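You operate a simulated robot arm through the tools that you are given. There is no shell and no other tool. Be economical: measure what you need, move in short steps, check, and stop when the job is done.

You run a simulated two-armed robot. Do the job below in one go: nothing can be reset, and whatever is moved stays where it is left.

## Task
Fetch the teal tin from the middle of the front beam and set it on the teal plate. Put the black disc that says "A31" from the left end of the front beam on the left long beam behind the trough. Screw the cap back on the yellow oil can. Take the wide timber from the top of the timber platform and leave it on the lower middle shelf of the grey unit. Put two of the yellow chain links from the top of the timber platform on the lower middle shelf of the grey unit. Fetch the teal bearing block and set it on the white plate. Put two of the white brake pads from the top of the timber platform on the top shelf of the grey unit. Any order will do. Set down upright: teal tin, teal bearing block, white brake pad.

The check looks at the end state, three seconds after you hand in, the way a careful person would. Anything else that was tipped, shoved, dropped, spilled or broken makes it a failure. Lids that push on must go on centred and level and be pressed home; caps that screw on are set level and turned clockwise until they are tight.

## Robot
Two 7-joint arms with fingered hands on one trunk, on a base that drives. Base frame: it is fixed to the floor where the robot stands at the start and does not move with it; the origin is under the middle of the robot, x ahead of it, y to its left, z up; the surface under the hand at the start is at about z = 0.48. Readings come in m, degrees, newtons and seconds.
The left shoulder is at the start at [0.07, 0.172, 1.077], the right one opposite. Places, roughly: left long beam behind the trough (23x48 cm) [2.76, 0.44, 0.24]; lower middle shelf of the grey unit [14.4, 3.3, 0.6]; teal bearing block [16.5, 2.5, 0.5]; teal plate (13x9x3 cm) [0.9, -0.2, 0.5]; teal tin [1, 0, 0.5]; top shelf of the grey unit [14.4, 3.3, 1.4]; white brake pad [16, 3.25, 0.75]; white plate (13x9x3 cm) [16.3, 2.5, 0.6]; wide timber [16, 2, 0.5]; yellow chain link [16, 2.25, 0.75]; yellow oil can [1, -2, 0.5]. Payload 5 kg a hand.
Tool frame (each hand has its own): the origin (TCP) lies between the finger pads and is the grasp point; the fingertips stand 0.043 m ahead of it; z points along the fingers, y is the line along which they close. Largest opening 0.144 m; the body of the gripper starts 0.05 m behind the TCP. The gripper is a hand of 5 fingers: y runs from the thumb to the fingers, the wrist lies at [-0.021, -0.124, -0.221] in the tool frame, and closing takes about 1.5 s.
Orientation is told as [roll, pitch, yaw] about the base's x, y, z axes, in that order, counted from this pose: with the fingers straight down and the wrist toward the robot, the tool's x, y and z point along [0, 1, 0], [1, 0, 0] and [0, 0, -1] of the base frame.

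## Interface
- The arms move only by the tool step_arm. It takes "left_moves", "right_moves" or both (then of equal length, played together; a hand with none holds still); each is a list of rows, each a list of 7 numbers: the shift along the tool's x, y, z in units of 20 mm (1.0 is 20 mm), then the turn, a rotation vector about the tool's x, y, z in units of 5 degrees (1.0 is 5 degrees), then the gripper command, from -1 (shut) to 1 (fully open), values between in proportion. In form: [[dx, dy, dz, wx, wy, wz, fingers], ...]. A call has 1 to 10 rows; each row shifts and turns the commanded pose from where the row before left it, along the tool's axes as they then stand. A call with a number of a shift or a turn outside -1 to 1 is refused whole. A row lasts 0.2 s, in which the tool goes at most 0.05 m and 8.6 degrees; a call with a longer step from one row to the next is refused whole, and so is a gripper value outside its range. A pose out of reach is approached as far as the arm can. The call stops where the force on the tool passes 40 N (or 10 N more than at its start, if that is more) or the arm is blocked; 0.2 s more then pass. Each finger travels about 0.045 m/s and halts on what it meets, pressing with about 27 N; the grip force reading is that of the motor and also rises with nothing between the fingers. The clock runs only during rows and for 0.2 s after the last one: add rows that do not move to give the fingers time. It gives the time, the measured TCP pose, the force on the tool (base axes), the opening and the grip force at its end, in the units of the frame above (readings bear some noise), with the torque about the TCP (base axes, N m) and any sound that the robot's microphone picked up, and new pictures: "pictures" is both (left out), scene, wrist or none (wrist: the cameras of the hands that moved).
- Cameras (640 x 400 px; columns grow to the right, rows downward): "scene" is now at [0.1361, 0.0249, 1.3124]; the picture's right is [0.28, -0.96, 0.00], its down [-0.64, -0.19, -0.75] and it looks along [0.72, 0.21, -0.66] (base axes); focal length 275 px, centre (320, 200). "left" rides on the left gripper at [-0.086, -0.108, -0.168] in its tool frame; the picture's right is [-0.80, -0.28, 0.53], its down [0.54, -0.73, 0.42] and it looks along [0.27, 0.63, 0.73] (tool axes); focal length 275 px, centre (320, 200). "right" rides on the right gripper at [0.086, -0.108, -0.168] in its tool frame; the picture's right is [-0.80, 0.28, -0.53], its down [-0.54, -0.73, 0.42] and it looks along [-0.27, 0.63, 0.73] (tool axes); focal length 275 px, centre (320, 200). There is no depth. A picture from a camera that has moved, and an enlarged one, comes with that camera's place and axes in the base frame and with its lens. The place of the scene camera against the robot may be out by one fixed shift of up to 0.018 m in any direction.
- lift_body(by): slides the trunk up (or, below 0, down) by that many m; the arms and the scene camera ride with it, the base frame stays. It gives what a move gives, with no picture.
- roll_base(legs): drives the robot by 1 to 6 legs, each [ahead, left, turn to the left] in m, m and degrees, along the robot's own axes; the way and the turn of a leg run together, so that a leg with both is an arc; at most 1.5 m and 180 degrees a leg. The arms and the cameras ride along, it lands a little off, and it stops where it bumps. It gives what a move gives, and a new picture of the scene camera.
- set_grasp(shape, hand): the hand has 5 fingers and takes this shape, open, in about a second: jaw (thumb against the fingers, like two jaws); tri (thumb and two fingers); tip (a fingertip pinch); poke (one finger out to press); point (the index stretched); flat (the hand flat); cup (the hand cupped); fist (a fist). The gripper value then closes the fingers along that shape, each until it touches; the sizes above hold for jaw. It gives what a move gives, with no picture.
- pan_tilt(pan, tilt): turns the head with the scene camera to pan (to the left, within 86 degrees either way) and tilt (down, from -29 to 69), counted from straight ahead of the robot. It gives what a move gives, and a new picture of the scene camera.
- close_up(camera, box): a new picture of the part [left, top, right, bottom] of that camera's present view, enlarged. It takes no simulated time.
- job_done(): hands the job in; it is judged then, once.

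Work in short steps. Places have to be worked out from the pictures, the camera data and where the tool is seen: move nearer, look again, correct. Check each grasp and each placing, and mend what went wrong. You have 493 turns and 360 pictures in all, those below and enlarged ones among them. Open the grippers and draw the arms clear of the work before you hand the job in, unless the task says otherwise; then end with one line.

The tools are called after "Emit:" as a command line: name --argument value ..., lists and objects as JSON in quotes. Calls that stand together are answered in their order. step_arm: Moves the arms, as the interface text tells. Its arguments: {"type":"object","properties":{"left_moves":{"type":"array"},"right_moves":{"type":"array"},"pictures":{"type":"string","enum":["both","scene","wrist","none"]}},"required":[]} The other tools are called the same way: lift_body (by) slides the trunk up or down; set_grasp (shape, hand) gives the hand a shape; roll_base (legs) drives the base; pan_tilt (pan, tilt) turns the head that bears the scene camera; close_up (camera, box) takes an enlarged picture of a part of a camera's view; job_done () hands the job in.

At the start:

```text
time: 0.0
left_tool_pos: [0.59, 0.4532, 0.7186]
left_orientation: [0.0, 0.0, 0.1]
left_contact_force: [0.3, -0.5, 0.1]
left_moment: [0.03, -0.03, 0.04]
left_finger_gap: 0.1434
left_finger_force: 0.2
left_shape: jaw
right_tool_pos: [0.8194, -0.1723, 0.6928]
right_orientation: [0.0, 0.0, -0.1]
right_contact_force: [1.2, 0.0, 0.1]
right_moment: [-0.04, -0.03, 0.04]
right_finger_gap: 0.1436
right_finger_force: 0.0
right_shape: jaw
trunk travel left (down, up): [-0.175, 0.765]
robot x, y, heading: [0.0013, -0.0041, 0.2]
head pan, tilt: [16.4, 41.5]
```

scene: 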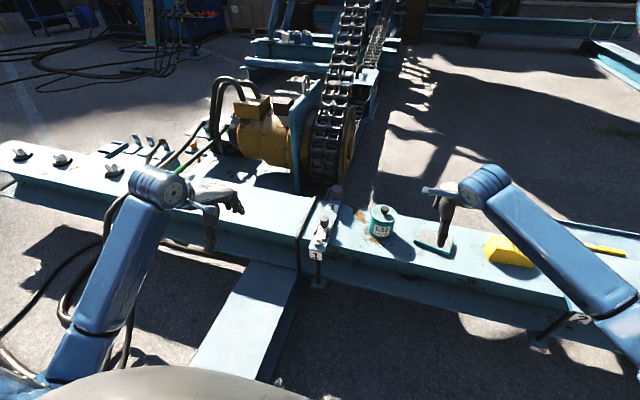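
right: 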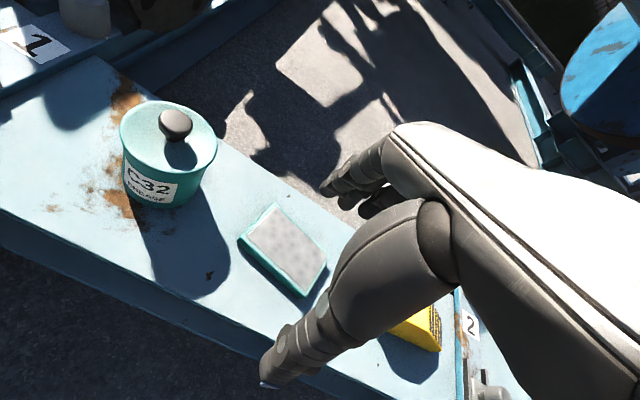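
left: 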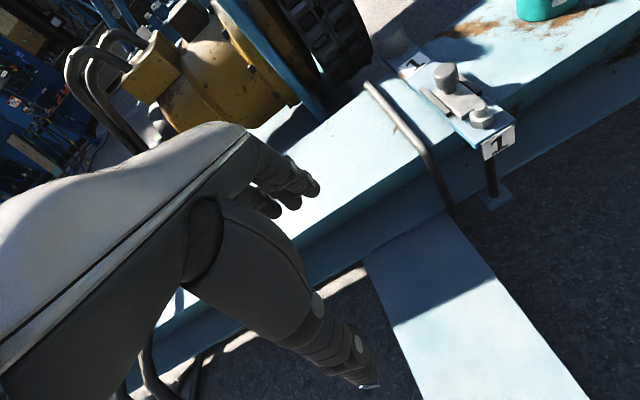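

I judge the tin to be at about (0.93, 0.0) and the plate at about (0.88, -0.20). I'll take enlarged views of the tin, the plate and the discs before moving.

Emit:
close_up --camera "scene" --box '[280, 160, 640, 360]'

Emit:
close_up --camera "scene" --box '[0, 80, 240, 230]'

Emit:
close_up --camera "right" --box '[80, 60, 400, 320]'

```text
1.78 times, centred on (460, 260) of scene
camera zoom: at [0.1361, 0.0249, 1.3124], right [0.28, -0.96, 0.0], down [-0.64, -0.19, -0.75], along [0.72, 0.21, -0.66], focal length 489 px, centre (71, 93)
```

zoom: 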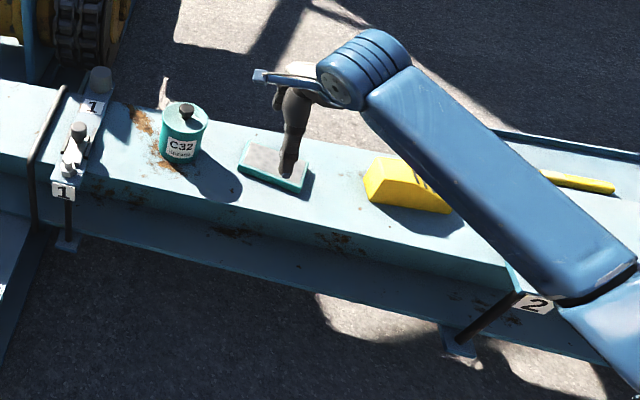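

```text
2.67 times, centred on (120, 155) of scene
camera zoom: at [0.1361, 0.0249, 1.3124], right [0.28, -0.96, 0.0], down [-0.64, -0.19, -0.75], along [0.72, 0.21, -0.66], focal length 733 px, centre (853, 320)
```

zoom: 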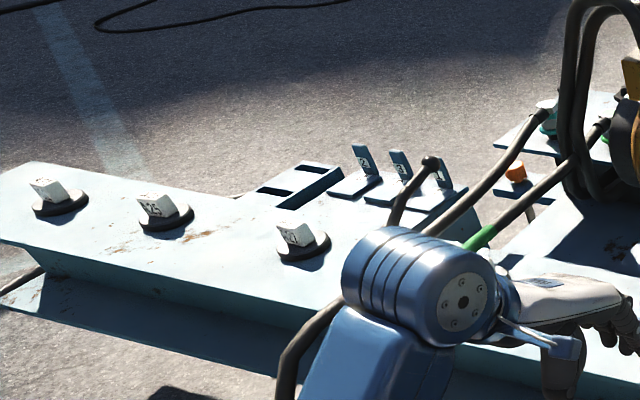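

```text
1.54 times, centred on (240, 190) of right
camera zoom: at [0.7121, -0.0853, 0.8613], right [0.28, -0.8, 0.53], down [-0.73, -0.54, -0.42], along [0.63, -0.27, -0.73], focal length 424 px, centre (443, 215)
```

zoom: 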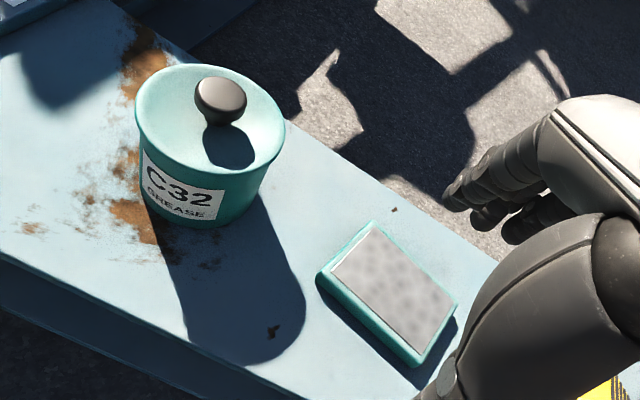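

The tin measures about 0.10 m across, with its lid at z≈0.555 and knob top at about 0.60. I'll move the right hand above it at z≈0.70 and look down.

Emit:
step_arm --right_moves '[[0.87, 0.53, -0.05, 0, 0, 0, 1], [0.87, 0.53, -0.05, 0, 0, 0, 1], [0.87, 0.53, 0, 0, 0, 0, 1], [0.87, 0.53, 0, 0, 0, 0, 1], [0.87, 0.53, 0, 0, 0, 0, 1], [0.87, 0.53, 0, 0, 0, 0, 1], [0.87, 0.53, 0, 0, 0, 0, 1], [0.87, 0.53, 0, 0, 0, 0, 1], [0.87, 0.53, 0, 0, 0, 0, 1], [0.87, 0.53, 0, 0, 0, 0, 1]]'

```text
time: 2.2
left_tool_pos: [0.5903, 0.4543, 0.718]
left_orientation: [-0.1, 0.0, 0.0]
left_contact_force: [0.2, 0.1, -0.3]
left_moment: [0.0, -0.01, 0.03]
left_finger_gap: 0.1434
left_finger_force: 0.1
left_shape: jaw
right_tool_pos: [0.9282, 0.0032, 0.6954]
right_orientation: [-0.1, 0.1, 0.1]
right_contact_force: [-0.2, -0.2, 1.2]
right_moment: [0.01, 0.01, 0.01]
right_finger_gap: 0.1437
right_finger_force: 0.0
right_shape: jaw
trunk travel left (down, up): [-0.175, 0.765]
robot x, y, heading: [0.003, -0.0002, -0.3]
head pan, tilt: [16.4, 41.5]
camera scene: at [0.1363, 0.0258, 1.3123], right [0.28, -0.96, 0.0], down [-0.64, -0.19, -0.75], along [0.72, 0.21, -0.66], focal length 275 px, centre (320, 200)
camera right: at [0.8195, 0.0894, 0.8626], right [0.28, -0.8, 0.53], down [-0.73, -0.54, -0.42], along [0.63, -0.27, -0.73], focal length 275 px, centre (320, 200)
```

scene: 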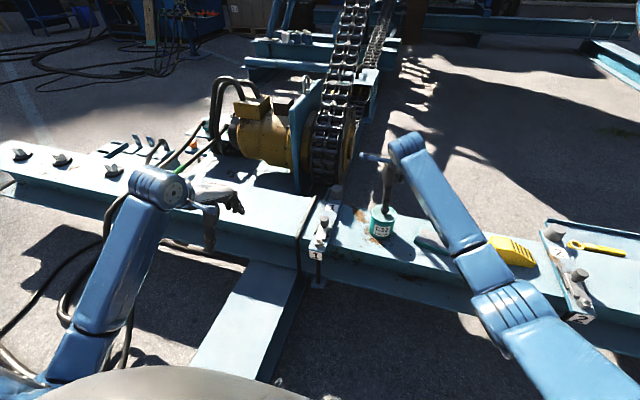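
right: 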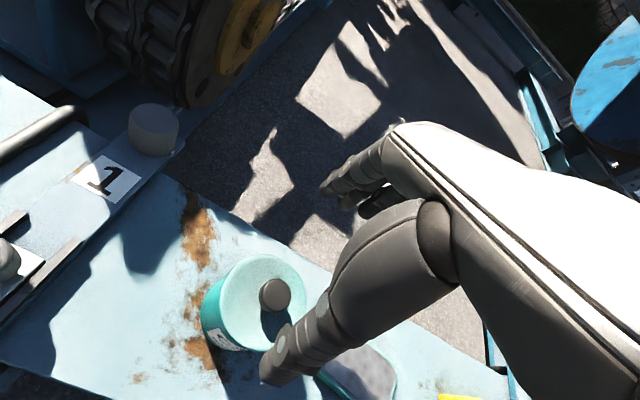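

Triangulating the two wrist views puts the tin axis at about (0.908, 0.002), the lid at z≈0.58 and the knob top at about 0.615. I'll back off 2 cm in x and go down partway.

Emit:
step_arm --right_moves '[[0, -1, 0, 0, 0, 0, 1], [0, 0, 1, 0, 0, 0, 1], [0, 0, 1, 0, 0, 0, 1], [0, 0, 1, 0, 0, 0, 1], [0, 0, 1, 0, 0, 0, 1], [0, 0, 0, 0, 0, 0, 1]]'

```text
time: 3.6
left_tool_pos: [0.5904, 0.4534, 0.7191]
left_orientation: [0.0, 0.1, 0.0]
left_contact_force: [-1.1, 0.2, -0.3]
left_moment: [0.03, -0.02, 0.03]
left_finger_gap: 0.1436
left_finger_force: 0.1
left_shape: jaw
right_tool_pos: [0.9065, 0.0006, 0.6167]
right_orientation: [0.0, 0.0, 0.0]
right_contact_force: [-0.1, -1.1, -0.9]
right_moment: [0.04, -0.02, -0.01]
right_finger_gap: 0.1435
right_finger_force: 0.0
right_shape: jaw
trunk travel left (down, up): [-0.175, 0.765]
robot x, y, heading: [0.0008, 0.0009, 0.0]
head pan, tilt: [16.4, 41.5]
camera scene: at [0.1359, 0.025, 1.3124], right [0.28, -0.96, 0.0], down [-0.64, -0.19, -0.75], along [0.72, 0.21, -0.66], focal length 275 px, centre (320, 200)
camera right: at [0.7977, 0.0867, 0.784], right [0.28, -0.8, 0.53], down [-0.73, -0.54, -0.42], along [0.63, -0.27, -0.73], focal length 275 px, centre (320, 200)
```

scene: 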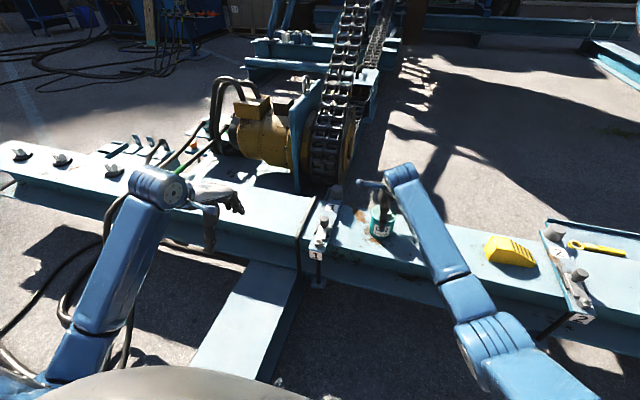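
right: 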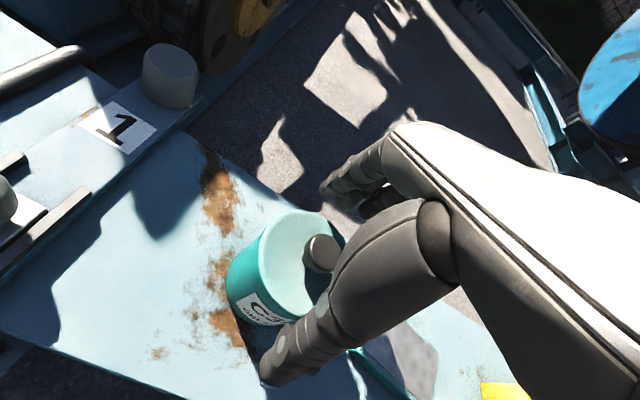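

The knob sits right under the TCP, within 3 mm. I'll lower to z≈0.572 and close.

Emit:
step_arm --right_moves '[[0.1, 0, 0.75, 0, 0, 0, 1], [0, 0, 0.75, 0, 0, 0, 1], [0, 0, 0.75, 0, 0, 0, 1], [0, 0, 0, 0, 0, 0, 0.3], [0, 0, 0, 0, 0, 0, -0.2], [0, 0, 0, 0, 0, 0, -0.6], [0, 0, 0, 0, 0, 0, -1], [0, 0, 0, 0, 0, 0, -1], [0, 0, 0, 0, 0, 0, -1], [0, 0, 0, 0, 0, 0, -1]]' --pictures "wrist"

```text
time: 5.8
left_tool_pos: [0.5884, 0.4526, 0.7193]
left_orientation: [0.0, 0.0, 0.0]
left_contact_force: [-0.4, 0.3, -0.8]
left_moment: [0.03, -0.02, -0.03]
left_finger_gap: 0.1432
left_finger_force: 0.0
left_shape: jaw
right_tool_pos: [0.9072, 0.0033, 0.569]
right_orientation: [0.1, 0.0, 0.0]
right_contact_force: [-0.9, -0.1, 1.1]
right_moment: [0.0, 0.02, 0.0]
right_finger_gap: 0.0803
right_finger_force: 27.1
right_shape: jaw
trunk travel left (down, up): [-0.175, 0.765]
robot x, y, heading: [-0.0017, 0.0048, 0.1]
head pan, tilt: [16.4, 41.5]
camera right: at [0.7986, 0.0899, 0.7369], right [0.28, -0.8, 0.53], down [-0.73, -0.54, -0.42], along [0.63, -0.27, -0.73], focal length 275 px, centre (320, 200)
```

right: 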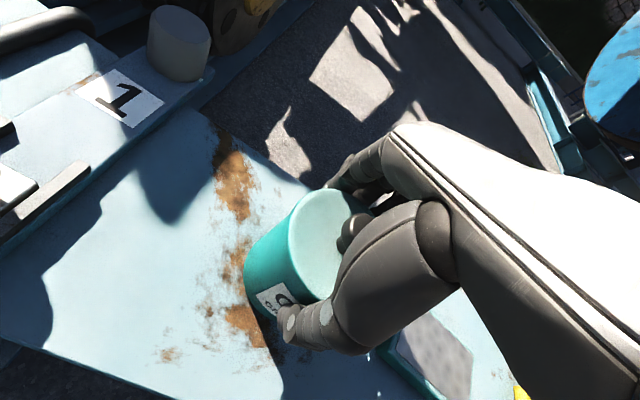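

Gripped, gap 0.080. I'll lift 6 cm, then take it over towards the plate.

Emit:
step_arm --right_moves '[[0, 0, -1, 0, 0, 0, -1], [0, 0, -1, 0, 0, 0, -1], [0, 0, -1, 0, 0, 0, -1], [-1, 0, -0.5, 0, 0, 0, -1], [-1, 0, 0, 0, 0, 0, -1], [-1, 0, 0, 0, 0, 0, -1], [-1, 0, 0, 0, 0, 0, -1]]' --pictures "both"

```text
time: 7.4
left_tool_pos: [0.5899, 0.4521, 0.7183]
left_orientation: [0.0, 0.0, 0.0]
left_contact_force: [0.2, -0.2, 0.0]
left_moment: [0.01, 0.03, -0.01]
left_finger_gap: 0.1436
left_finger_force: 0.0
left_shape: jaw
right_tool_pos: [0.9061, -0.0751, 0.639]
right_orientation: [0.0, 0.1, 0.1]
right_contact_force: [0.4, 1.5, -3.8]
right_moment: [-0.01, 0.04, 0.0]
right_finger_gap: 0.0799
right_finger_force: 27.0
right_shape: jaw
trunk travel left (down, up): [-0.175, 0.765]
robot x, y, heading: [-0.0015, -0.0022, 0.3]
head pan, tilt: [16.4, 41.5]
camera scene: at [0.1367, 0.0247, 1.3123], right [0.28, -0.96, 0.0], down [-0.64, -0.19, -0.75], along [0.72, 0.21, -0.66], focal length 275 px, centre (320, 200)
camera right: at [0.7987, 0.0111, 0.8071], right [0.29, -0.8, 0.53], down [-0.73, -0.54, -0.42], along [0.63, -0.27, -0.73], focal length 275 px, centre (320, 200)
```

scene: 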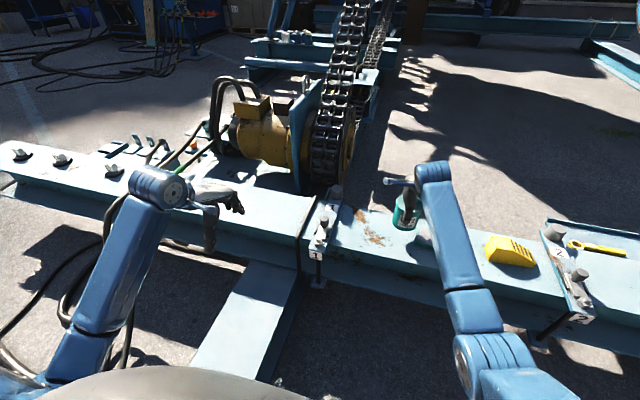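
right: 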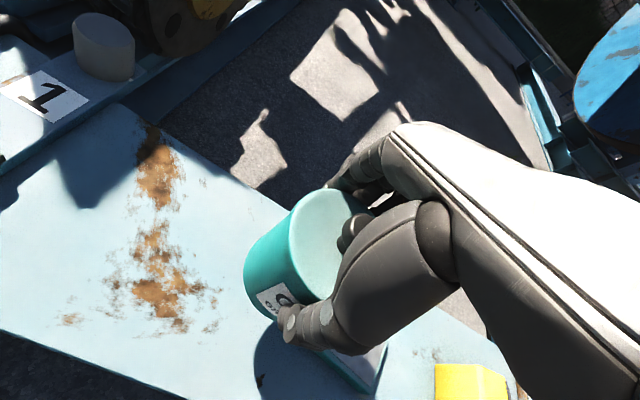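

From the corners seen earlier, the plate centre is at (0.907, -0.197) with its top at about 0.51. I'll move over it and lower to just above contact.

Emit:
step_arm --right_moves '[[-1, 0, 0, 0, 0, 0, -1], [-1, 0, 0, 0, 0, 0, -1], [-1, 0, 0, 0, 0, 0, -1], [-1, 0, 0, 0, 0, 0, -1], [-1, 0, 0, 0, 0, 0, -1], [-1, 0, 0, 0, 0, 0, -1], [-0.1, 0, 0.5, 0, 0, 0, -1], [0, 0, 0.5, 0, 0, 0, -1], [0, 0, 0.5, 0, 0, 0, -1]]' --pictures "both"

Emit:
close_up --camera "scene" --box '[380, 180, 500, 280]'

```text
time: 9.4
left_tool_pos: [0.5896, 0.4526, 0.7201]
left_orientation: [0.0, 0.0, 0.0]
left_contact_force: [-0.3, 0.6, -0.2]
left_moment: [-0.05, -0.01, 0.02]
left_finger_gap: 0.1436
left_finger_force: 0.0
left_shape: jaw
right_tool_pos: [0.9057, -0.1977, 0.6099]
right_orientation: [0.0, 0.1, -0.1]
right_contact_force: [0.8, 0.3, -4.2]
right_moment: [0.03, 0.04, -0.01]
right_finger_gap: 0.0804
right_finger_force: 27.4
right_shape: jaw
trunk travel left (down, up): [-0.175, 0.765]
robot x, y, heading: [-0.0017, 0.0006, 0.0]
head pan, tilt: [16.4, 41.5]
camera scene: at [0.1368, 0.0249, 1.3123], right [0.28, -0.96, 0.0], down [-0.64, -0.19, -0.75], along [0.72, 0.21, -0.66], focal length 275 px, centre (320, 200)
camera right: at [0.7977, -0.111, 0.7775], right [0.28, -0.8, 0.53], down [-0.73, -0.54, -0.42], along [0.63, -0.27, -0.73], focal length 275 px, centre (320, 200)
```

scene: 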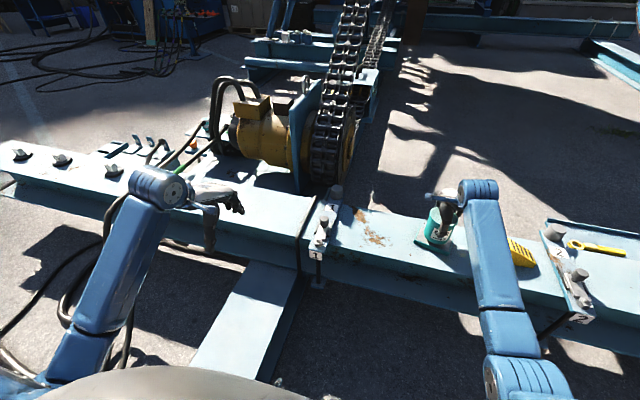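
right: 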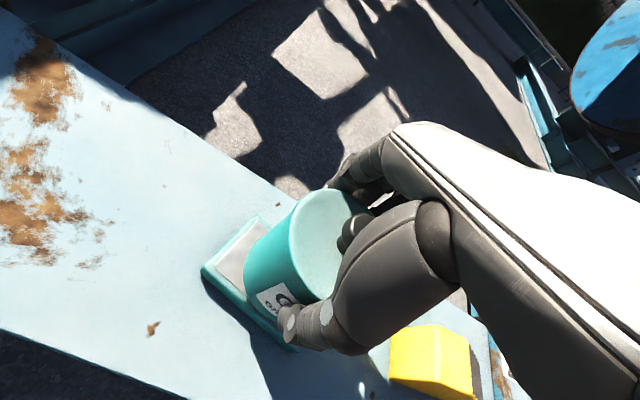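

```text
4.00 times, centred on (440, 230) of scene
camera zoom: at [0.1368, 0.0249, 1.3123], right [0.28, -0.96, 0.0], down [-0.64, -0.19, -0.75], along [0.72, 0.21, -0.66], focal length 1100 px, centre (-160, 80)
```

zoom: 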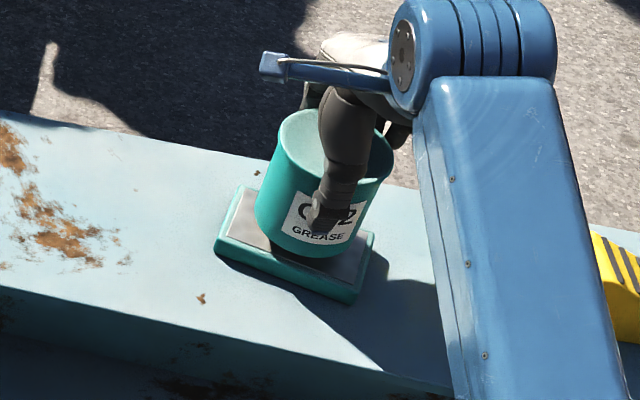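

The tin is hovering over the plate, about 1 cm up. I'll lower it in small steps until it touches.

Emit:
step_arm --right_moves '[[0, 0, 0.2, 0, 0, 0, -1], [0, 0, 0.2, 0, 0, 0, -1], [0, 0, 0.1, 0, 0, 0, -1], [0, 0, 0, 0, 0, 0, -1]]' --pictures "none"

Emit:
step_arm --right_moves '[[0, 0, 0.1, 0, 0, 0, -1], [0, 0, 0.1, 0, 0, 0, -1], [0, 0, 0, 0, 0, 0, -1]]' --pictures "none"

```text
time: 10.4
left_tool_pos: [0.5895, 0.4515, 0.7187]
left_orientation: [0.0, -0.1, -0.1]
left_contact_force: [0.7, 0.3, -0.6]
left_moment: [0.02, -0.01, 0.01]
left_finger_gap: 0.1435
left_finger_force: 0.0
left_shape: jaw
right_tool_pos: [0.9058, -0.1971, 0.6006]
right_orientation: [0.0, 0.1, 0.0]
right_contact_force: [-0.4, 0.3, -4.4]
right_moment: [0.0, 0.01, -0.04]
right_finger_gap: 0.0796
right_finger_force: 27.2
right_shape: jaw
trunk travel left (down, up): [-0.175, 0.765]
robot x, y, heading: [0.0023, -0.0019, -0.0]
head pan, tilt: [16.4, 41.5]
```

```text
time: 11.2
left_tool_pos: [0.5903, 0.4521, 0.7191]
left_orientation: [0.0, 0.0, 0.0]
left_contact_force: [0.2, -0.4, -0.2]
left_moment: [0.0, -0.02, 0.03]
left_finger_gap: 0.1437
left_finger_force: 0.0
left_shape: jaw
right_tool_pos: [0.9055, -0.1978, 0.5966]
right_orientation: [0.0, -0.1, 0.1]
right_contact_force: [0.5, 0.1, -3.3]
right_moment: [0.02, 0.05, 0.02]
right_finger_gap: 0.0799
right_finger_force: 27.3
right_shape: jaw
trunk travel left (down, up): [-0.175, 0.765]
robot x, y, heading: [-0.0007, 0.0018, -0.0]
head pan, tilt: [16.4, 41.5]
```

Emit:
step_arm --right_moves '[[0, 0, 0.1, 0, 0, 0, -1], [0, 0, 0.1, 0, 0, 0, -1], [0, 0, 0, 0, 0, 0, -1]]' --pictures "none"

```text
time: 12.0
left_tool_pos: [0.5908, 0.4538, 0.7183]
left_orientation: [0.1, 0.0, 0.1]
left_contact_force: [0.6, 0.0, -0.4]
left_moment: [-0.03, -0.04, 0.02]
left_finger_gap: 0.1438
left_finger_force: 0.0
left_shape: jaw
right_tool_pos: [0.9054, -0.1983, 0.5904]
right_orientation: [0.0, 0.0, 0.1]
right_contact_force: [-0.4, -0.2, -4.3]
right_moment: [0.0, -0.03, 0.02]
right_finger_gap: 0.0798
right_finger_force: 27.6
right_shape: jaw
trunk travel left (down, up): [-0.175, 0.765]
robot x, y, heading: [-0.0032, 0.0004, 0.0]
head pan, tilt: [16.4, 41.5]
```

Still just the tin's weight (−4 N), so there is no contact yet. I'll keep lowering in 2 mm steps.

Emit:
step_arm --right_moves '[[0, 0, 0.1, 0, 0, 0, -1], [0, 0, 0.1, 0, 0, 0, -1], [0, 0, 0, 0, 0, 0, -1]]' --pictures "none"

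Emit:
close_up --camera "scene" --box '[390, 190, 490, 270]'

```text
time: 12.8
left_tool_pos: [0.5886, 0.4523, 0.7195]
left_orientation: [-0.1, 0.0, -0.1]
left_contact_force: [-0.7, -0.5, -0.7]
left_moment: [-0.02, 0.03, 0.01]
left_finger_gap: 0.1439
left_finger_force: 0.0
left_shape: jaw
right_tool_pos: [0.9059, -0.1973, 0.5901]
right_orientation: [0.0, -0.2, 0.1]
right_contact_force: [0.5, -1.1, 7.7]
right_moment: [-0.03, -0.03, -0.01]
right_finger_gap: 0.08
right_finger_force: 27.3
right_shape: jaw
trunk travel left (down, up): [-0.175, 0.765]
robot x, y, heading: [0.004, 0.0012, -0.0]
head pan, tilt: [16.4, 41.5]
```

```text
5.00 times, centred on (440, 230) of scene
camera zoom: at [0.1352, 0.0251, 1.3126], right [0.28, -0.96, 0.0], down [-0.64, -0.19, -0.75], along [0.72, 0.21, -0.66], focal length 1375 px, centre (-280, 50)
```

zoom: 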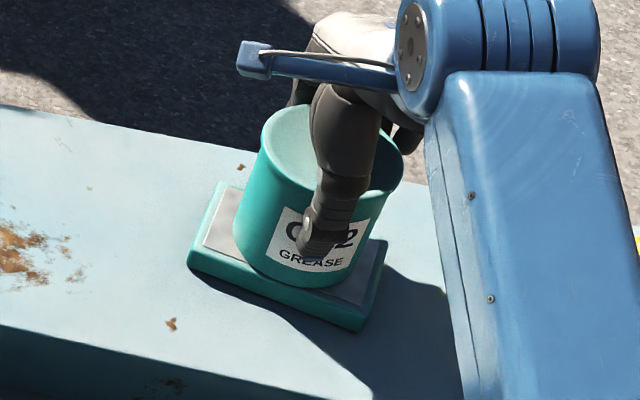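

It now sits on the plate, with the force reversed. I'll open and rise straight up.

Emit:
step_arm --right_moves '[[0, 0, -0.1, 0, 0, 0, -0.4], [0, 0, 0, 0, 0, 0, 0.2], [0, 0, 0, 0, 0, 0, 0.7], [0, 0, 0, 0, 0, 0, 1], [0, 0, 0, 0, 0, 0, 1], [0, 0, 0, 0, 0, 0, 1], [0, 0, -1, 0, 0, 0, 1], [0, 0, -1, 0, 0, 0, 1], [0, 0, -1, 0, 0, 0, 1], [0, 0, -1, 0, 0, 0, 1]]' --pictures "none"

Emit:
step_arm --right_moves '[[0, 0, -1, 0, 0, 0, 1], [0, 0, -1, 0, 0, 0, 1], [0, -1, -1, 0, 0, 0, 1], [0, -1, -1, 0, 0, 0, 1], [0, -1, -1, 0, 0, 0, 1], [0, -1, 0, 0, 0, 0, 1]]' --pictures "both"

```text
time: 15.0
left_tool_pos: [0.5889, 0.4522, 0.7193]
left_orientation: [0.0, 0.0, 0.1]
left_contact_force: [0.6, -0.1, -0.5]
left_moment: [-0.01, 0.01, -0.04]
left_finger_gap: 0.1436
left_finger_force: 0.1
left_shape: jaw
right_tool_pos: [0.9052, -0.1978, 0.6699]
right_orientation: [0.0, 0.0, 0.1]
right_contact_force: [0.0, -0.5, -0.9]
right_moment: [-0.01, 0.02, -0.02]
right_finger_gap: 0.1435
right_finger_force: 0.0
right_shape: jaw
trunk travel left (down, up): [-0.175, 0.765]
robot x, y, heading: [-0.0001, 0.0006, -0.3]
head pan, tilt: [16.4, 41.5]
```

```text
time: 16.4
left_tool_pos: [0.5881, 0.4526, 0.72]
left_orientation: [0.0, 0.0, 0.0]
left_contact_force: [0.8, 0.1, 0.1]
left_moment: [-0.01, -0.05, 0.01]
left_finger_gap: 0.1435
left_finger_force: 0.1
left_shape: jaw
right_tool_pos: [0.8263, -0.1962, 0.769]
right_orientation: [0.0, 0.0, -0.1]
right_contact_force: [0.4, 0.9, -0.2]
right_moment: [0.01, 0.01, -0.04]
right_finger_gap: 0.1438
right_finger_force: 0.0
right_shape: jaw
trunk travel left (down, up): [-0.175, 0.765]
robot x, y, heading: [-0.0009, 0.0018, -0.2]
head pan, tilt: [16.4, 41.5]
camera scene: at [0.1359, 0.0249, 1.3124], right [0.28, -0.96, 0.0], down [-0.64, -0.19, -0.75], along [0.72, 0.21, -0.66], focal length 275 px, centre (320, 200)
camera right: at [0.7181, -0.1101, 0.937], right [0.28, -0.8, 0.53], down [-0.73, -0.54, -0.42], along [0.63, -0.27, -0.73], focal length 275 px, centre (320, 200)
```

scene: 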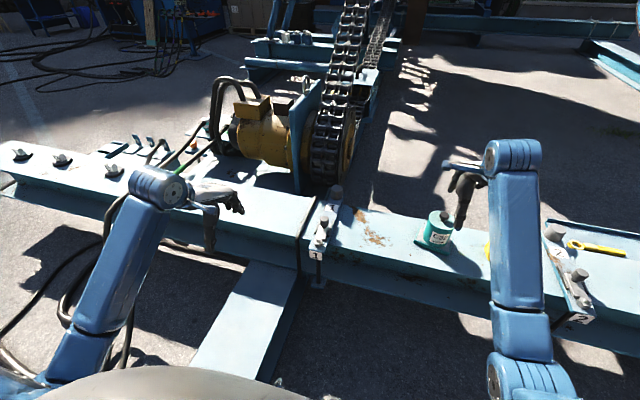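
right: 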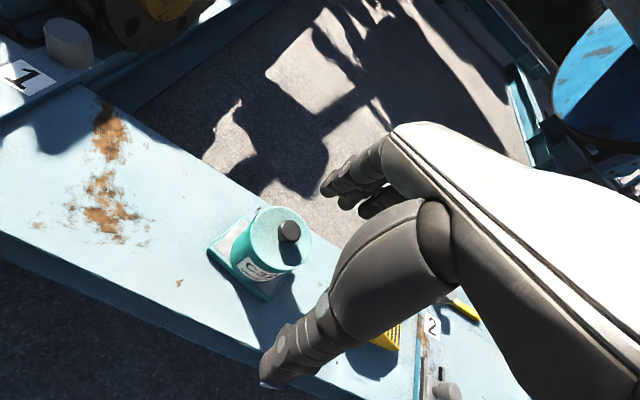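

The tin stands on the plate. Next I'll raise and pull in the right hand, and look to the right for the oil can.

Emit:
step_arm --right_moves '[[0, -1, -1, 0, 0, 0, 1], [0, -1, -1, 0, 0, 0, 1], [0, -1, -1, 0, 0, 0, 1], [0, -1, -1, 0, 0, 0, 1], [0, -1, -1, 0, 0, 0, 1], [0, -1, -1, 0, 0, 0, 1], [0, -1, -1, 0, 0, 0, 1], [0, -1, -1, 0, 0, 0, 1], [0, -1, 0, 0, 0, 0, 1], [0, -1, 0, 0, 0, 0, 1]]' --pictures "none"

Emit:
pan_tilt --pan -55 --tilt 35

```text
time: 18.6
left_tool_pos: [0.5896, 0.4533, 0.7198]
left_orientation: [0.0, 0.0, 0.0]
left_contact_force: [0.1, -0.2, 0.3]
left_moment: [-0.03, -0.03, 0.01]
left_finger_gap: 0.1435
left_finger_force: 0.0
left_shape: jaw
right_tool_pos: [0.6241, -0.198, 0.9315]
right_orientation: [0.0, 0.0, 0.0]
right_contact_force: [-0.1, 0.7, 0.1]
right_moment: [-0.02, -0.04, -0.01]
right_finger_gap: 0.1438
right_finger_force: 0.0
right_shape: jaw
trunk travel left (down, up): [-0.175, 0.765]
robot x, y, heading: [0.0008, -0.0016, 0.0]
head pan, tilt: [16.4, 41.5]
```

```text
time: 20.0
left_tool_pos: [0.5893, 0.4529, 0.7187]
left_orientation: [0.1, 0.0, 0.0]
left_contact_force: [0.9, -0.6, 0.8]
left_moment: [0.03, 0.02, -0.01]
left_finger_gap: 0.1437
left_finger_force: 0.0
left_shape: jaw
right_tool_pos: [0.6265, -0.1973, 0.9302]
right_orientation: [0.1, 0.0, -0.1]
right_contact_force: [0.8, -0.1, 1.1]
right_moment: [0.0, -0.01, -0.01]
right_finger_gap: 0.1437
right_finger_force: 0.1
right_shape: jaw
trunk travel left (down, up): [-0.175, 0.765]
robot x, y, heading: [-0.0009, -0.0, -0.3]
head pan, tilt: [-55.0, 35.0]
camera scene: at [0.106, -0.0708, 1.3222], right [-0.82, -0.57, 0.0], down [-0.33, 0.47, -0.82], along [0.47, -0.67, -0.57], focal length 275 px, centre (320, 200)
```

scene: 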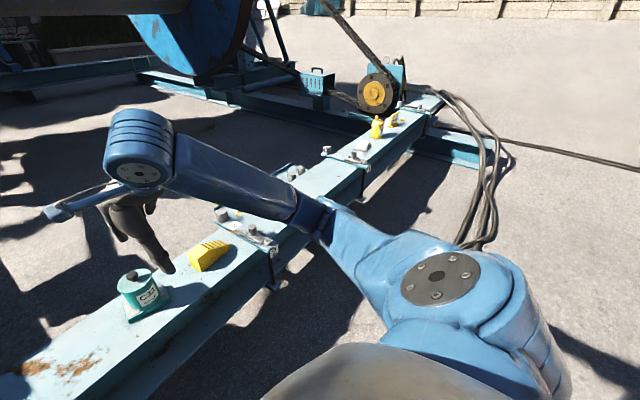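

Emit:
close_up --camera "scene" --box '[310, 80, 450, 180]'

```text
4.00 times, centred on (380, 130) of scene
camera zoom: at [0.106, -0.0708, 1.3222], right [-0.82, -0.57, 0.0], down [-0.33, 0.47, -0.82], along [0.47, -0.67, -0.57], focal length 1100 px, centre (80, 480)
```

zoom: 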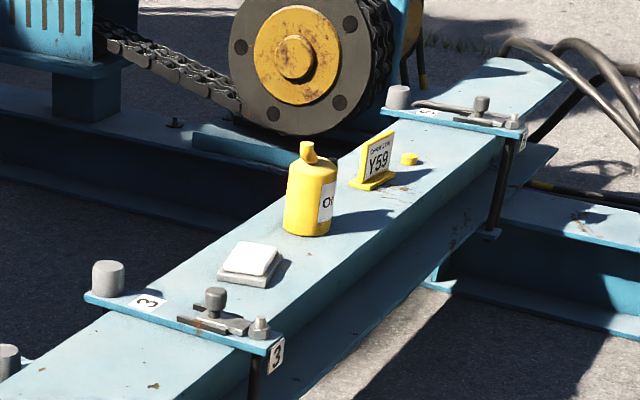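

The oil can is near (0.92, -2.0) and its loose yellow cap lies behind the "Y59" sign near (0.92, -2.5). I'll drive right along the beam.

Emit:
roll_base --legs '[[0, -1.1, 0], [0, -1.1, 0]]'

Emit:
pan_tilt --pan -8 --tilt 42

```text
time: 31.0
left_tool_pos: [0.5933, -1.7726, 0.7206]
left_orientation: [0.0, 0.0, -0.1]
left_contact_force: [-0.1, -0.9, -0.6]
left_moment: [0.03, 0.02, 0.04]
left_finger_gap: 0.1438
left_finger_force: 0.1
left_shape: jaw
right_tool_pos: [0.6292, -2.4229, 0.9311]
right_orientation: [0.0, 0.0, -0.1]
right_contact_force: [0.4, -0.1, 0.4]
right_moment: [0.02, -0.04, 0.03]
right_finger_gap: 0.1436
right_finger_force: 0.0
right_shape: jaw
trunk travel left (down, up): [-0.175, 0.765]
robot x, y, heading: [0.0024, -2.22, 0.1]
head pan, tilt: [-55.0, 35.0]
camera scene: at [0.109, -2.295, 1.3221], right [-0.82, -0.57, 0.0], down [-0.33, 0.47, -0.82], along [0.47, -0.67, -0.57], focal length 275 px, centre (320, 200)
```

scene: 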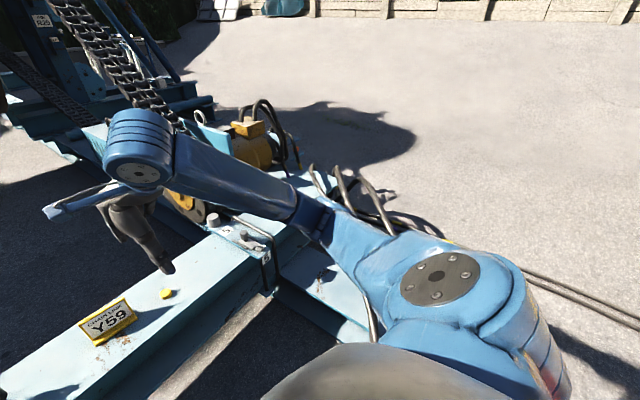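

```text
time: 32.1
left_tool_pos: [0.5935, -1.7714, 0.7189]
left_orientation: [0.0, 0.1, 0.0]
left_contact_force: [-0.4, 0.3, -0.1]
left_moment: [0.01, 0.02, -0.01]
left_finger_gap: 0.144
left_finger_force: 0.1
left_shape: jaw
right_tool_pos: [0.6293, -2.4215, 0.9306]
right_orientation: [0.0, 0.1, 0.0]
right_contact_force: [0.6, -0.1, -0.4]
right_moment: [-0.05, -0.03, 0.0]
right_finger_gap: 0.1437
right_finger_force: 0.1
right_shape: jaw
trunk travel left (down, up): [-0.175, 0.765]
robot x, y, heading: [0.0015, -2.2203, 0.0]
head pan, tilt: [-8.0, 42.0]
camera scene: at [0.1413, -2.2342, 1.3117], right [-0.14, -0.99, 0.0], down [-0.66, 0.09, -0.74], along [0.74, -0.1, -0.67], focal length 275 px, centre (320, 200)
```

scene: 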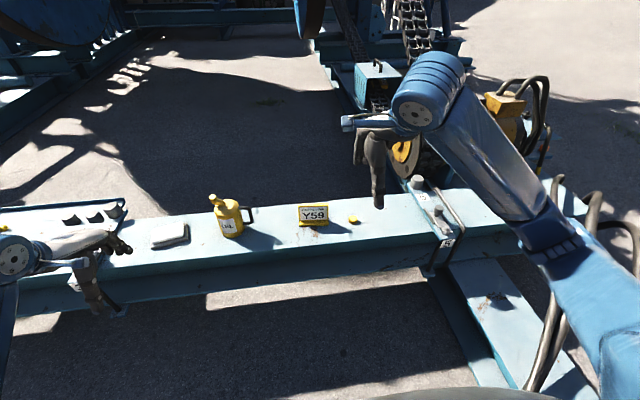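

Emit:
close_up --camera "scene" --box '[190, 170, 390, 270]'

```text
3.20 times, centred on (290, 220) of scene
camera zoom: at [0.1413, -2.2342, 1.3117], right [-0.14, -0.99, 0.0], down [-0.66, 0.09, -0.74], along [0.74, -0.1, -0.67], focal length 880 px, centre (416, 136)
```

zoom: 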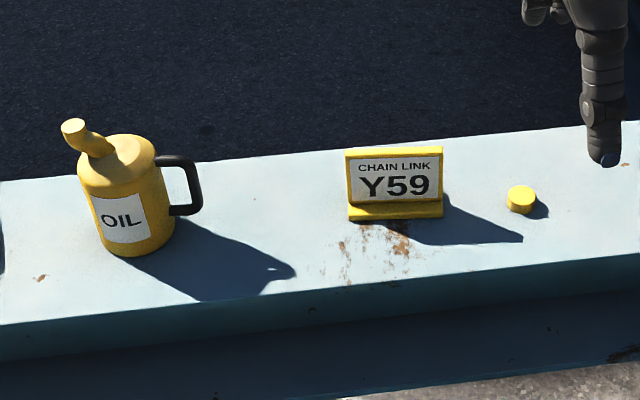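

The cap lies at about (0.907, -2.474) and the can stands at about (0.909, -1.986) with an angled spout. I'll bring the right hand over the cap.

Emit:
step_arm --right_moves '[[-0.16, 0.87, 0.7, 0, 0, 0, 1], [-0.16, 0.87, 0.7, 0, 0, 0, 1], [-0.16, 0.87, 0.7, 0, 0, 0, 1], [-0.16, 0.87, 0.7, 0, 0, 0, 1], [-0.16, 0.87, 0.7, 0, 0, 0, 1], [-0.16, 0.87, 0.7, 0, 0, 0, 1], [-0.16, 0.87, 0.7, 0, 0, 0, 1], [-0.16, 0.87, 0.7, 0, 0, 0, 1]]' --pictures "none"

Emit:
step_arm --right_moves '[[-0.16, 0.87, 1, 0, 0, 0, 1], [-0.16, 0.87, 1, 0, 0, 0, 1], [-0.16, 0.87, 1, 0, 0, 0, 1], [-0.16, 0.87, 1, 0, 0, 0, 1], [-0.16, 0.87, 1, 0, 0, 0, 1], [-0.16, 0.87, 1, 0, 0, 0, 1], [-0.16, 0.87, 1, 0, 0, 0, 1], [-0.16, 0.87, 1, 0, 0, 0, 1]]' --pictures "wrist"

```text
time: 34.0
left_tool_pos: [0.5949, -1.7708, 0.7184]
left_orientation: [0.0, 0.0, -0.1]
left_contact_force: [0.1, 0.0, 0.0]
left_moment: [-0.03, 0.0, -0.01]
left_finger_gap: 0.1436
left_finger_force: 0.1
left_shape: jaw
right_tool_pos: [0.7703, -2.4472, 0.8185]
right_orientation: [0.1, 0.0, -0.1]
right_contact_force: [0.5, -0.5, 0.4]
right_moment: [-0.01, 0.0, 0.02]
right_finger_gap: 0.1438
right_finger_force: 0.0
right_shape: jaw
trunk travel left (down, up): [-0.175, 0.765]
robot x, y, heading: [0.005, -2.2222, -0.1]
head pan, tilt: [-8.0, 42.0]
```

```text
time: 35.8
left_tool_pos: [0.5933, -1.7717, 0.7186]
left_orientation: [0.0, 0.0, -0.1]
left_contact_force: [0.0, -0.2, 0.8]
left_moment: [0.01, -0.01, 0.01]
left_finger_gap: 0.1438
left_finger_force: 0.0
left_shape: jaw
right_tool_pos: [0.9093, -2.4712, 0.6594]
right_orientation: [0.0, 0.0, 0.0]
right_contact_force: [-0.1, 0.0, -0.2]
right_moment: [0.01, 0.06, -0.01]
right_finger_gap: 0.1438
right_finger_force: 0.0
right_shape: jaw
trunk travel left (down, up): [-0.175, 0.765]
robot x, y, heading: [0.0039, -2.2208, -0.3]
head pan, tilt: [-8.0, 42.0]
camera right: at [0.8004, -2.3865, 0.8273], right [0.28, -0.8, 0.53], down [-0.73, -0.54, -0.42], along [0.63, -0.27, -0.73], focal length 275 px, centre (320, 200)
```

right: 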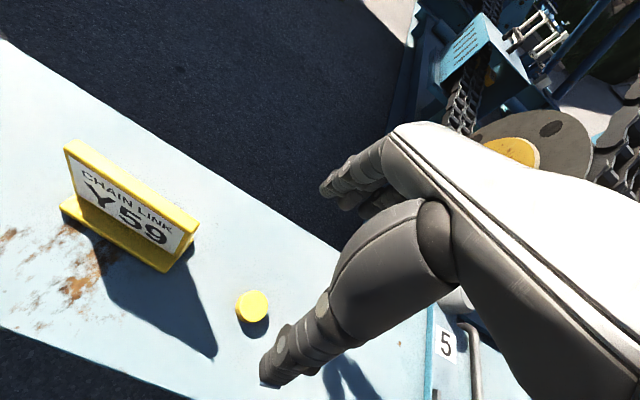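

The cap is at about (0.892, -2.480). I'll try the three-finger shape, move above the cap, and see where the fingertips meet.

Emit:
set_grasp --hand "right" --shape "tri"

Emit:
step_arm --right_moves '[[-0.45, -0.85, 1, 0, 0, 0, 0], [0, 0, 1, 0, 0, 0, 0], [0, 0, 0.5, 0, 0, 0, 0], [0, 0, 0, 0, 0, 0, 0], [0, 0, 0, 0, 0, 0, 0]]' --pictures "wrist"

```text
time: 36.6
left_tool_pos: [0.5934, -1.7715, 0.7194]
left_orientation: [0.0, 0.1, 0.0]
left_contact_force: [0.1, 0.5, 0.4]
left_moment: [0.02, -0.02, 0.0]
left_finger_gap: 0.1434
left_finger_force: 0.2
left_shape: jaw
right_tool_pos: [0.9074, -2.4734, 0.6599]
right_orientation: [0.0, -0.1, 0.0]
right_contact_force: [-0.5, 0.4, -0.2]
right_moment: [0.0, -0.01, 0.01]
right_finger_gap: 0.1439
right_finger_force: 0.2
right_shape: tri
trunk travel left (down, up): [-0.175, 0.765]
robot x, y, heading: [0.0034, -2.224, 0.0]
head pan, tilt: [-8.0, 42.0]
```

```text
time: 37.9
left_tool_pos: [0.5925, -1.771, 0.7188]
left_orientation: [0.0, 0.0, -0.1]
left_contact_force: [-0.8, -0.4, 0.1]
left_moment: [0.01, 0.02, -0.02]
left_finger_gap: 0.1435
left_finger_force: 0.1
left_shape: jaw
right_tool_pos: [0.89, -2.4826, 0.6096]
right_orientation: [0.0, 0.0, 0.0]
right_contact_force: [0.0, -0.7, -0.1]
right_moment: [-0.02, 0.02, 0.01]
right_finger_gap: 0.0726
right_finger_force: 0.1
right_shape: tri
trunk travel left (down, up): [-0.175, 0.765]
robot x, y, heading: [0.0004, -2.2252, -0.2]
head pan, tilt: [-8.0, 42.0]
camera right: at [0.7824, -2.3957, 0.7767], right [0.28, -0.8, 0.53], down [-0.73, -0.54, -0.42], along [0.63, -0.27, -0.73], focal length 275 px, centre (320, 200)
```

right: 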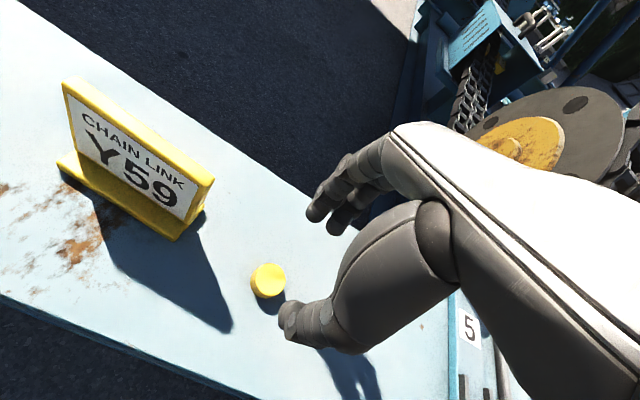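

The cap top triangulates to (0.891, -2.477, 0.495), and the tips meet right at the tip point. I'll lower to about z=0.528 with the fingers half open.

Emit:
step_arm --right_moves '[[0.27, 0.05, 1, 0, 0, 0, 0], [0, 0, 1, 0, 0, 0, 0], [0, 0, 1, 0, 0, 0, 0], [0, 0, 0.7, 0, 0, 0, 0], [0, 0, 0.3, 0, 0, 0, 0], [0, 0, 0, 0, 0, 0, 0]]' --pictures "wrist"

```text
time: 39.2
left_tool_pos: [0.5935, -1.7711, 0.7187]
left_orientation: [0.0, 0.0, -0.1]
left_contact_force: [0.5, 0.3, -0.2]
left_moment: [0.0, -0.02, 0.03]
left_finger_gap: 0.1437
left_finger_force: 0.1
left_shape: jaw
right_tool_pos: [0.8916, -2.4769, 0.5276]
right_orientation: [0.0, 0.1, -0.1]
right_contact_force: [0.1, -0.5, -0.3]
right_moment: [0.02, -0.02, 0.01]
right_finger_gap: 0.0728
right_finger_force: 0.1
right_shape: tri
trunk travel left (down, up): [-0.175, 0.765]
robot x, y, heading: [0.0046, -2.2219, 0.0]
head pan, tilt: [-8.0, 42.0]
camera right: at [0.7843, -2.3903, 0.6961], right [0.28, -0.8, 0.53], down [-0.73, -0.54, -0.42], along [0.63, -0.27, -0.73], focal length 275 px, centre (320, 200)
```

right: 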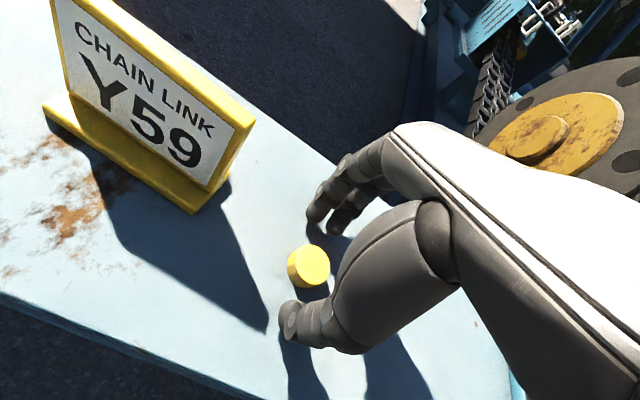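

The cap lies centred between the fingertips. I'll close on it.

Emit:
step_arm --right_moves '[[0, 0, 0.1, 0, 0, 0, -0.3], [0, 0, 0, 0, 0, 0, -0.6], [0, 0, 0, 0, 0, 0, -0.8], [0, 0, 0, 0, 0, 0, -1], [0, 0, 0, 0, 0, 0, -1], [0, 0, 0, 0, 0, 0, -1]]' --pictures "wrist"

```text
time: 40.6
left_tool_pos: [0.5934, -1.7711, 0.7187]
left_orientation: [-0.1, 0.0, -0.1]
left_contact_force: [0.0, -0.6, -0.3]
left_moment: [0.0, 0.0, 0.01]
left_finger_gap: 0.1437
left_finger_force: 0.0
left_shape: jaw
right_tool_pos: [0.8913, -2.4771, 0.5256]
right_orientation: [-0.1, 0.0, 0.1]
right_contact_force: [1.2, 0.3, -0.8]
right_moment: [0.01, 0.0, -0.02]
right_finger_gap: 0.026
right_finger_force: 26.8
right_shape: tri
trunk travel left (down, up): [-0.175, 0.765]
robot x, y, heading: [0.0037, -2.2208, -0.3]
head pan, tilt: [-8.0, 42.0]
camera right: at [0.7841, -2.3902, 0.6943], right [0.28, -0.8, 0.53], down [-0.73, -0.54, -0.42], along [0.63, -0.27, -0.73], focal length 275 px, centre (320, 200)
```

right: 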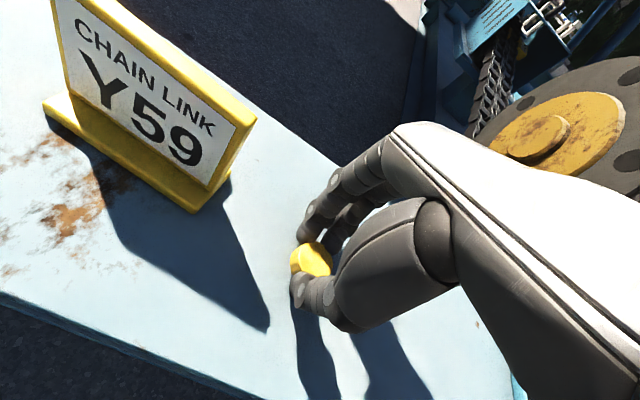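

Gripped at a gap of 0.026. I'll lift 12 cm or so and check that the cap stayed level in the fingers.

Emit:
step_arm --right_moves '[[0, 0, -1, 0, 0, 0, -1], [0, 0, -1, 0, 0, 0, -1], [0, 0, -1, 0, 0, 0, -1], [0, 0, -1, 0, 0, 0, -1], [0, 0, -1, 0, 0, 0, -1], [0, 0, -1, 0, 0, 0, -1], [0, 0, -1, 0, 0, 0, -1], [0, 0, -1, 0, 0, 0, -1], [0, 0, -1, 0, 0, 0, -1], [0, 0, -1, 0, 0, 0, -1]]' --pictures "none"

Emit:
close_up --camera "right" --box '[240, 190, 400, 330]'

Emit:
close_up --camera "scene" --box '[190, 120, 440, 260]'

```text
time: 42.9
left_tool_pos: [0.5935, -1.7716, 0.7193]
left_orientation: [0.0, -0.1, -0.1]
left_contact_force: [-0.3, 0.0, 0.0]
left_moment: [0.0, -0.03, -0.01]
left_finger_gap: 0.1437
left_finger_force: 0.0
left_shape: jaw
right_tool_pos: [0.8908, -2.4769, 0.7268]
right_orientation: [0.0, 0.0, 0.1]
right_contact_force: [-0.1, 0.0, -0.6]
right_moment: [-0.03, -0.01, -0.01]
right_finger_gap: 0.026
right_finger_force: 26.5
right_shape: tri
trunk travel left (down, up): [-0.175, 0.765]
robot x, y, heading: [0.0029, -2.2243, -0.4]
head pan, tilt: [-8.0, 42.0]
```

```text
2.86 times, centred on (320, 260) of right
camera zoom: at [0.7827, -2.3905, 0.8952], right [0.28, -0.8, 0.53], down [-0.73, -0.54, -0.42], along [0.63, -0.27, -0.73], focal length 786 px, centre (320, 29)
```

zoom: 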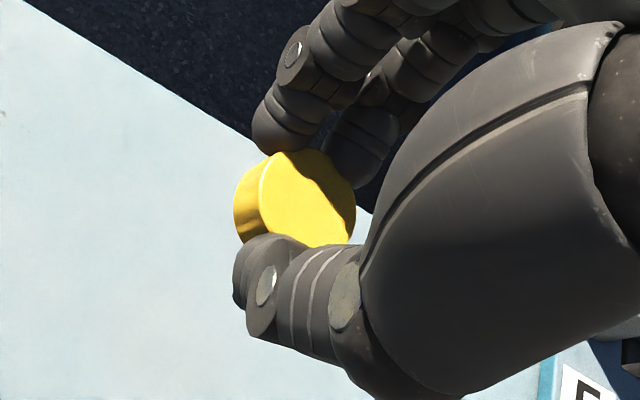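

```text
2.56 times, centred on (315, 190) of scene
camera zoom: at [0.1411, -2.234, 1.3117], right [-0.14, -0.99, 0.0], down [-0.66, 0.09, -0.74], along [0.74, -0.1, -0.67], focal length 704 px, centre (333, 226)
```

zoom: 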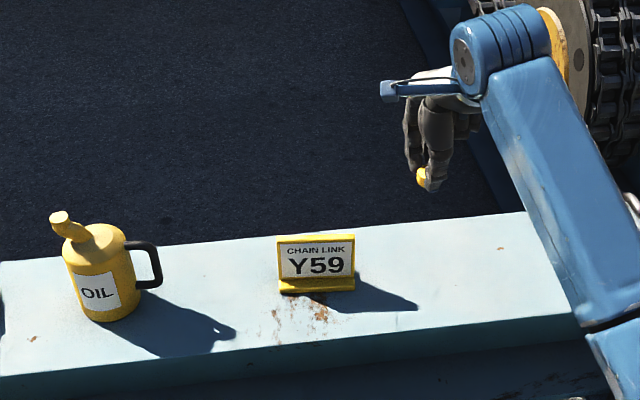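

The cap looks level in the grip. I'll raise a bit more and drive left 0.38 m to bring the can within the right arm's range.

Emit:
step_arm --right_moves '[[0, -0.5, -1, 0, 0, 0, -1], [0, -0.5, -1, 0, 0, 0, -1], [0, 0, -1, 0, 0, 0, -1]]' --pictures "none"

Emit:
roll_base --legs '[[0, 0.38, 0]]'

Emit:
close_up --camera "right" --box '[0, 0, 640, 400]'

```text
time: 43.6
left_tool_pos: [0.5927, -1.7702, 0.7202]
left_orientation: [0.0, -0.1, -0.2]
left_contact_force: [-0.9, 0.4, 1.3]
left_moment: [0.0, 0.02, 0.01]
left_finger_gap: 0.1435
left_finger_force: 0.0
left_shape: jaw
right_tool_pos: [0.871, -2.4758, 0.7852]
right_orientation: [0.0, -0.1, -0.1]
right_contact_force: [0.6, 0.3, -0.5]
right_moment: [-0.01, 0.0, 0.0]
right_finger_gap: 0.0258
right_finger_force: 26.7
right_shape: tri
trunk travel left (down, up): [-0.175, 0.765]
robot x, y, heading: [0.0011, -2.2245, 0.1]
head pan, tilt: [-8.0, 42.0]
```

```text
time: 46.1
left_tool_pos: [0.5913, -1.3815, 0.7183]
left_orientation: [-0.2, 0.0, 0.1]
left_contact_force: [-0.1, 0.3, 0.4]
left_moment: [-0.03, 0.0, 0.0]
left_finger_gap: 0.1434
left_finger_force: 0.3
left_shape: jaw
right_tool_pos: [0.8714, -2.0839, 0.7854]
right_orientation: [-0.1, 0.1, 0.0]
right_contact_force: [0.0, -0.2, -0.6]
right_moment: [-0.05, 0.02, 0.01]
right_finger_gap: 0.0259
right_finger_force: 27.1
right_shape: tri
trunk travel left (down, up): [-0.175, 0.765]
robot x, y, heading: [0.0018, -1.8346, 0.0]
head pan, tilt: [-8.0, 42.0]
camera scene: at [0.1413, -1.8442, 1.3116], right [-0.14, -0.99, 0.0], down [-0.66, 0.09, -0.74], along [0.74, -0.1, -0.67], focal length 275 px, centre (320, 200)
```

scene: 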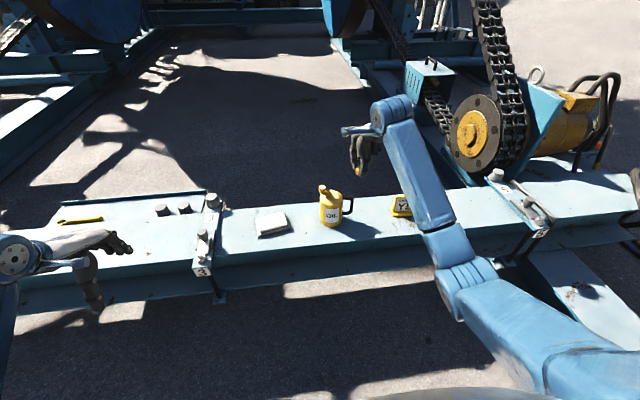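

```text
1.00 times, centred on (320, 200) of right (not enlarged: the box is as wide or as high as the picture)
camera zoom: at [0.7637, -1.9984, 0.9527], right [0.29, -0.8, 0.53], down [-0.72, -0.54, -0.42], along [0.63, -0.27, -0.73], focal length 275 px, centre (320, 200)
```

zoom: 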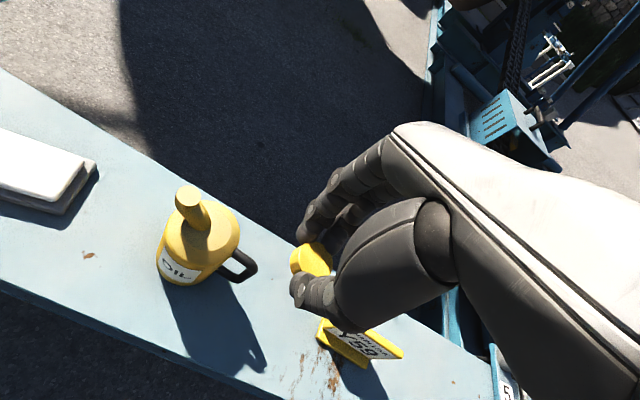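

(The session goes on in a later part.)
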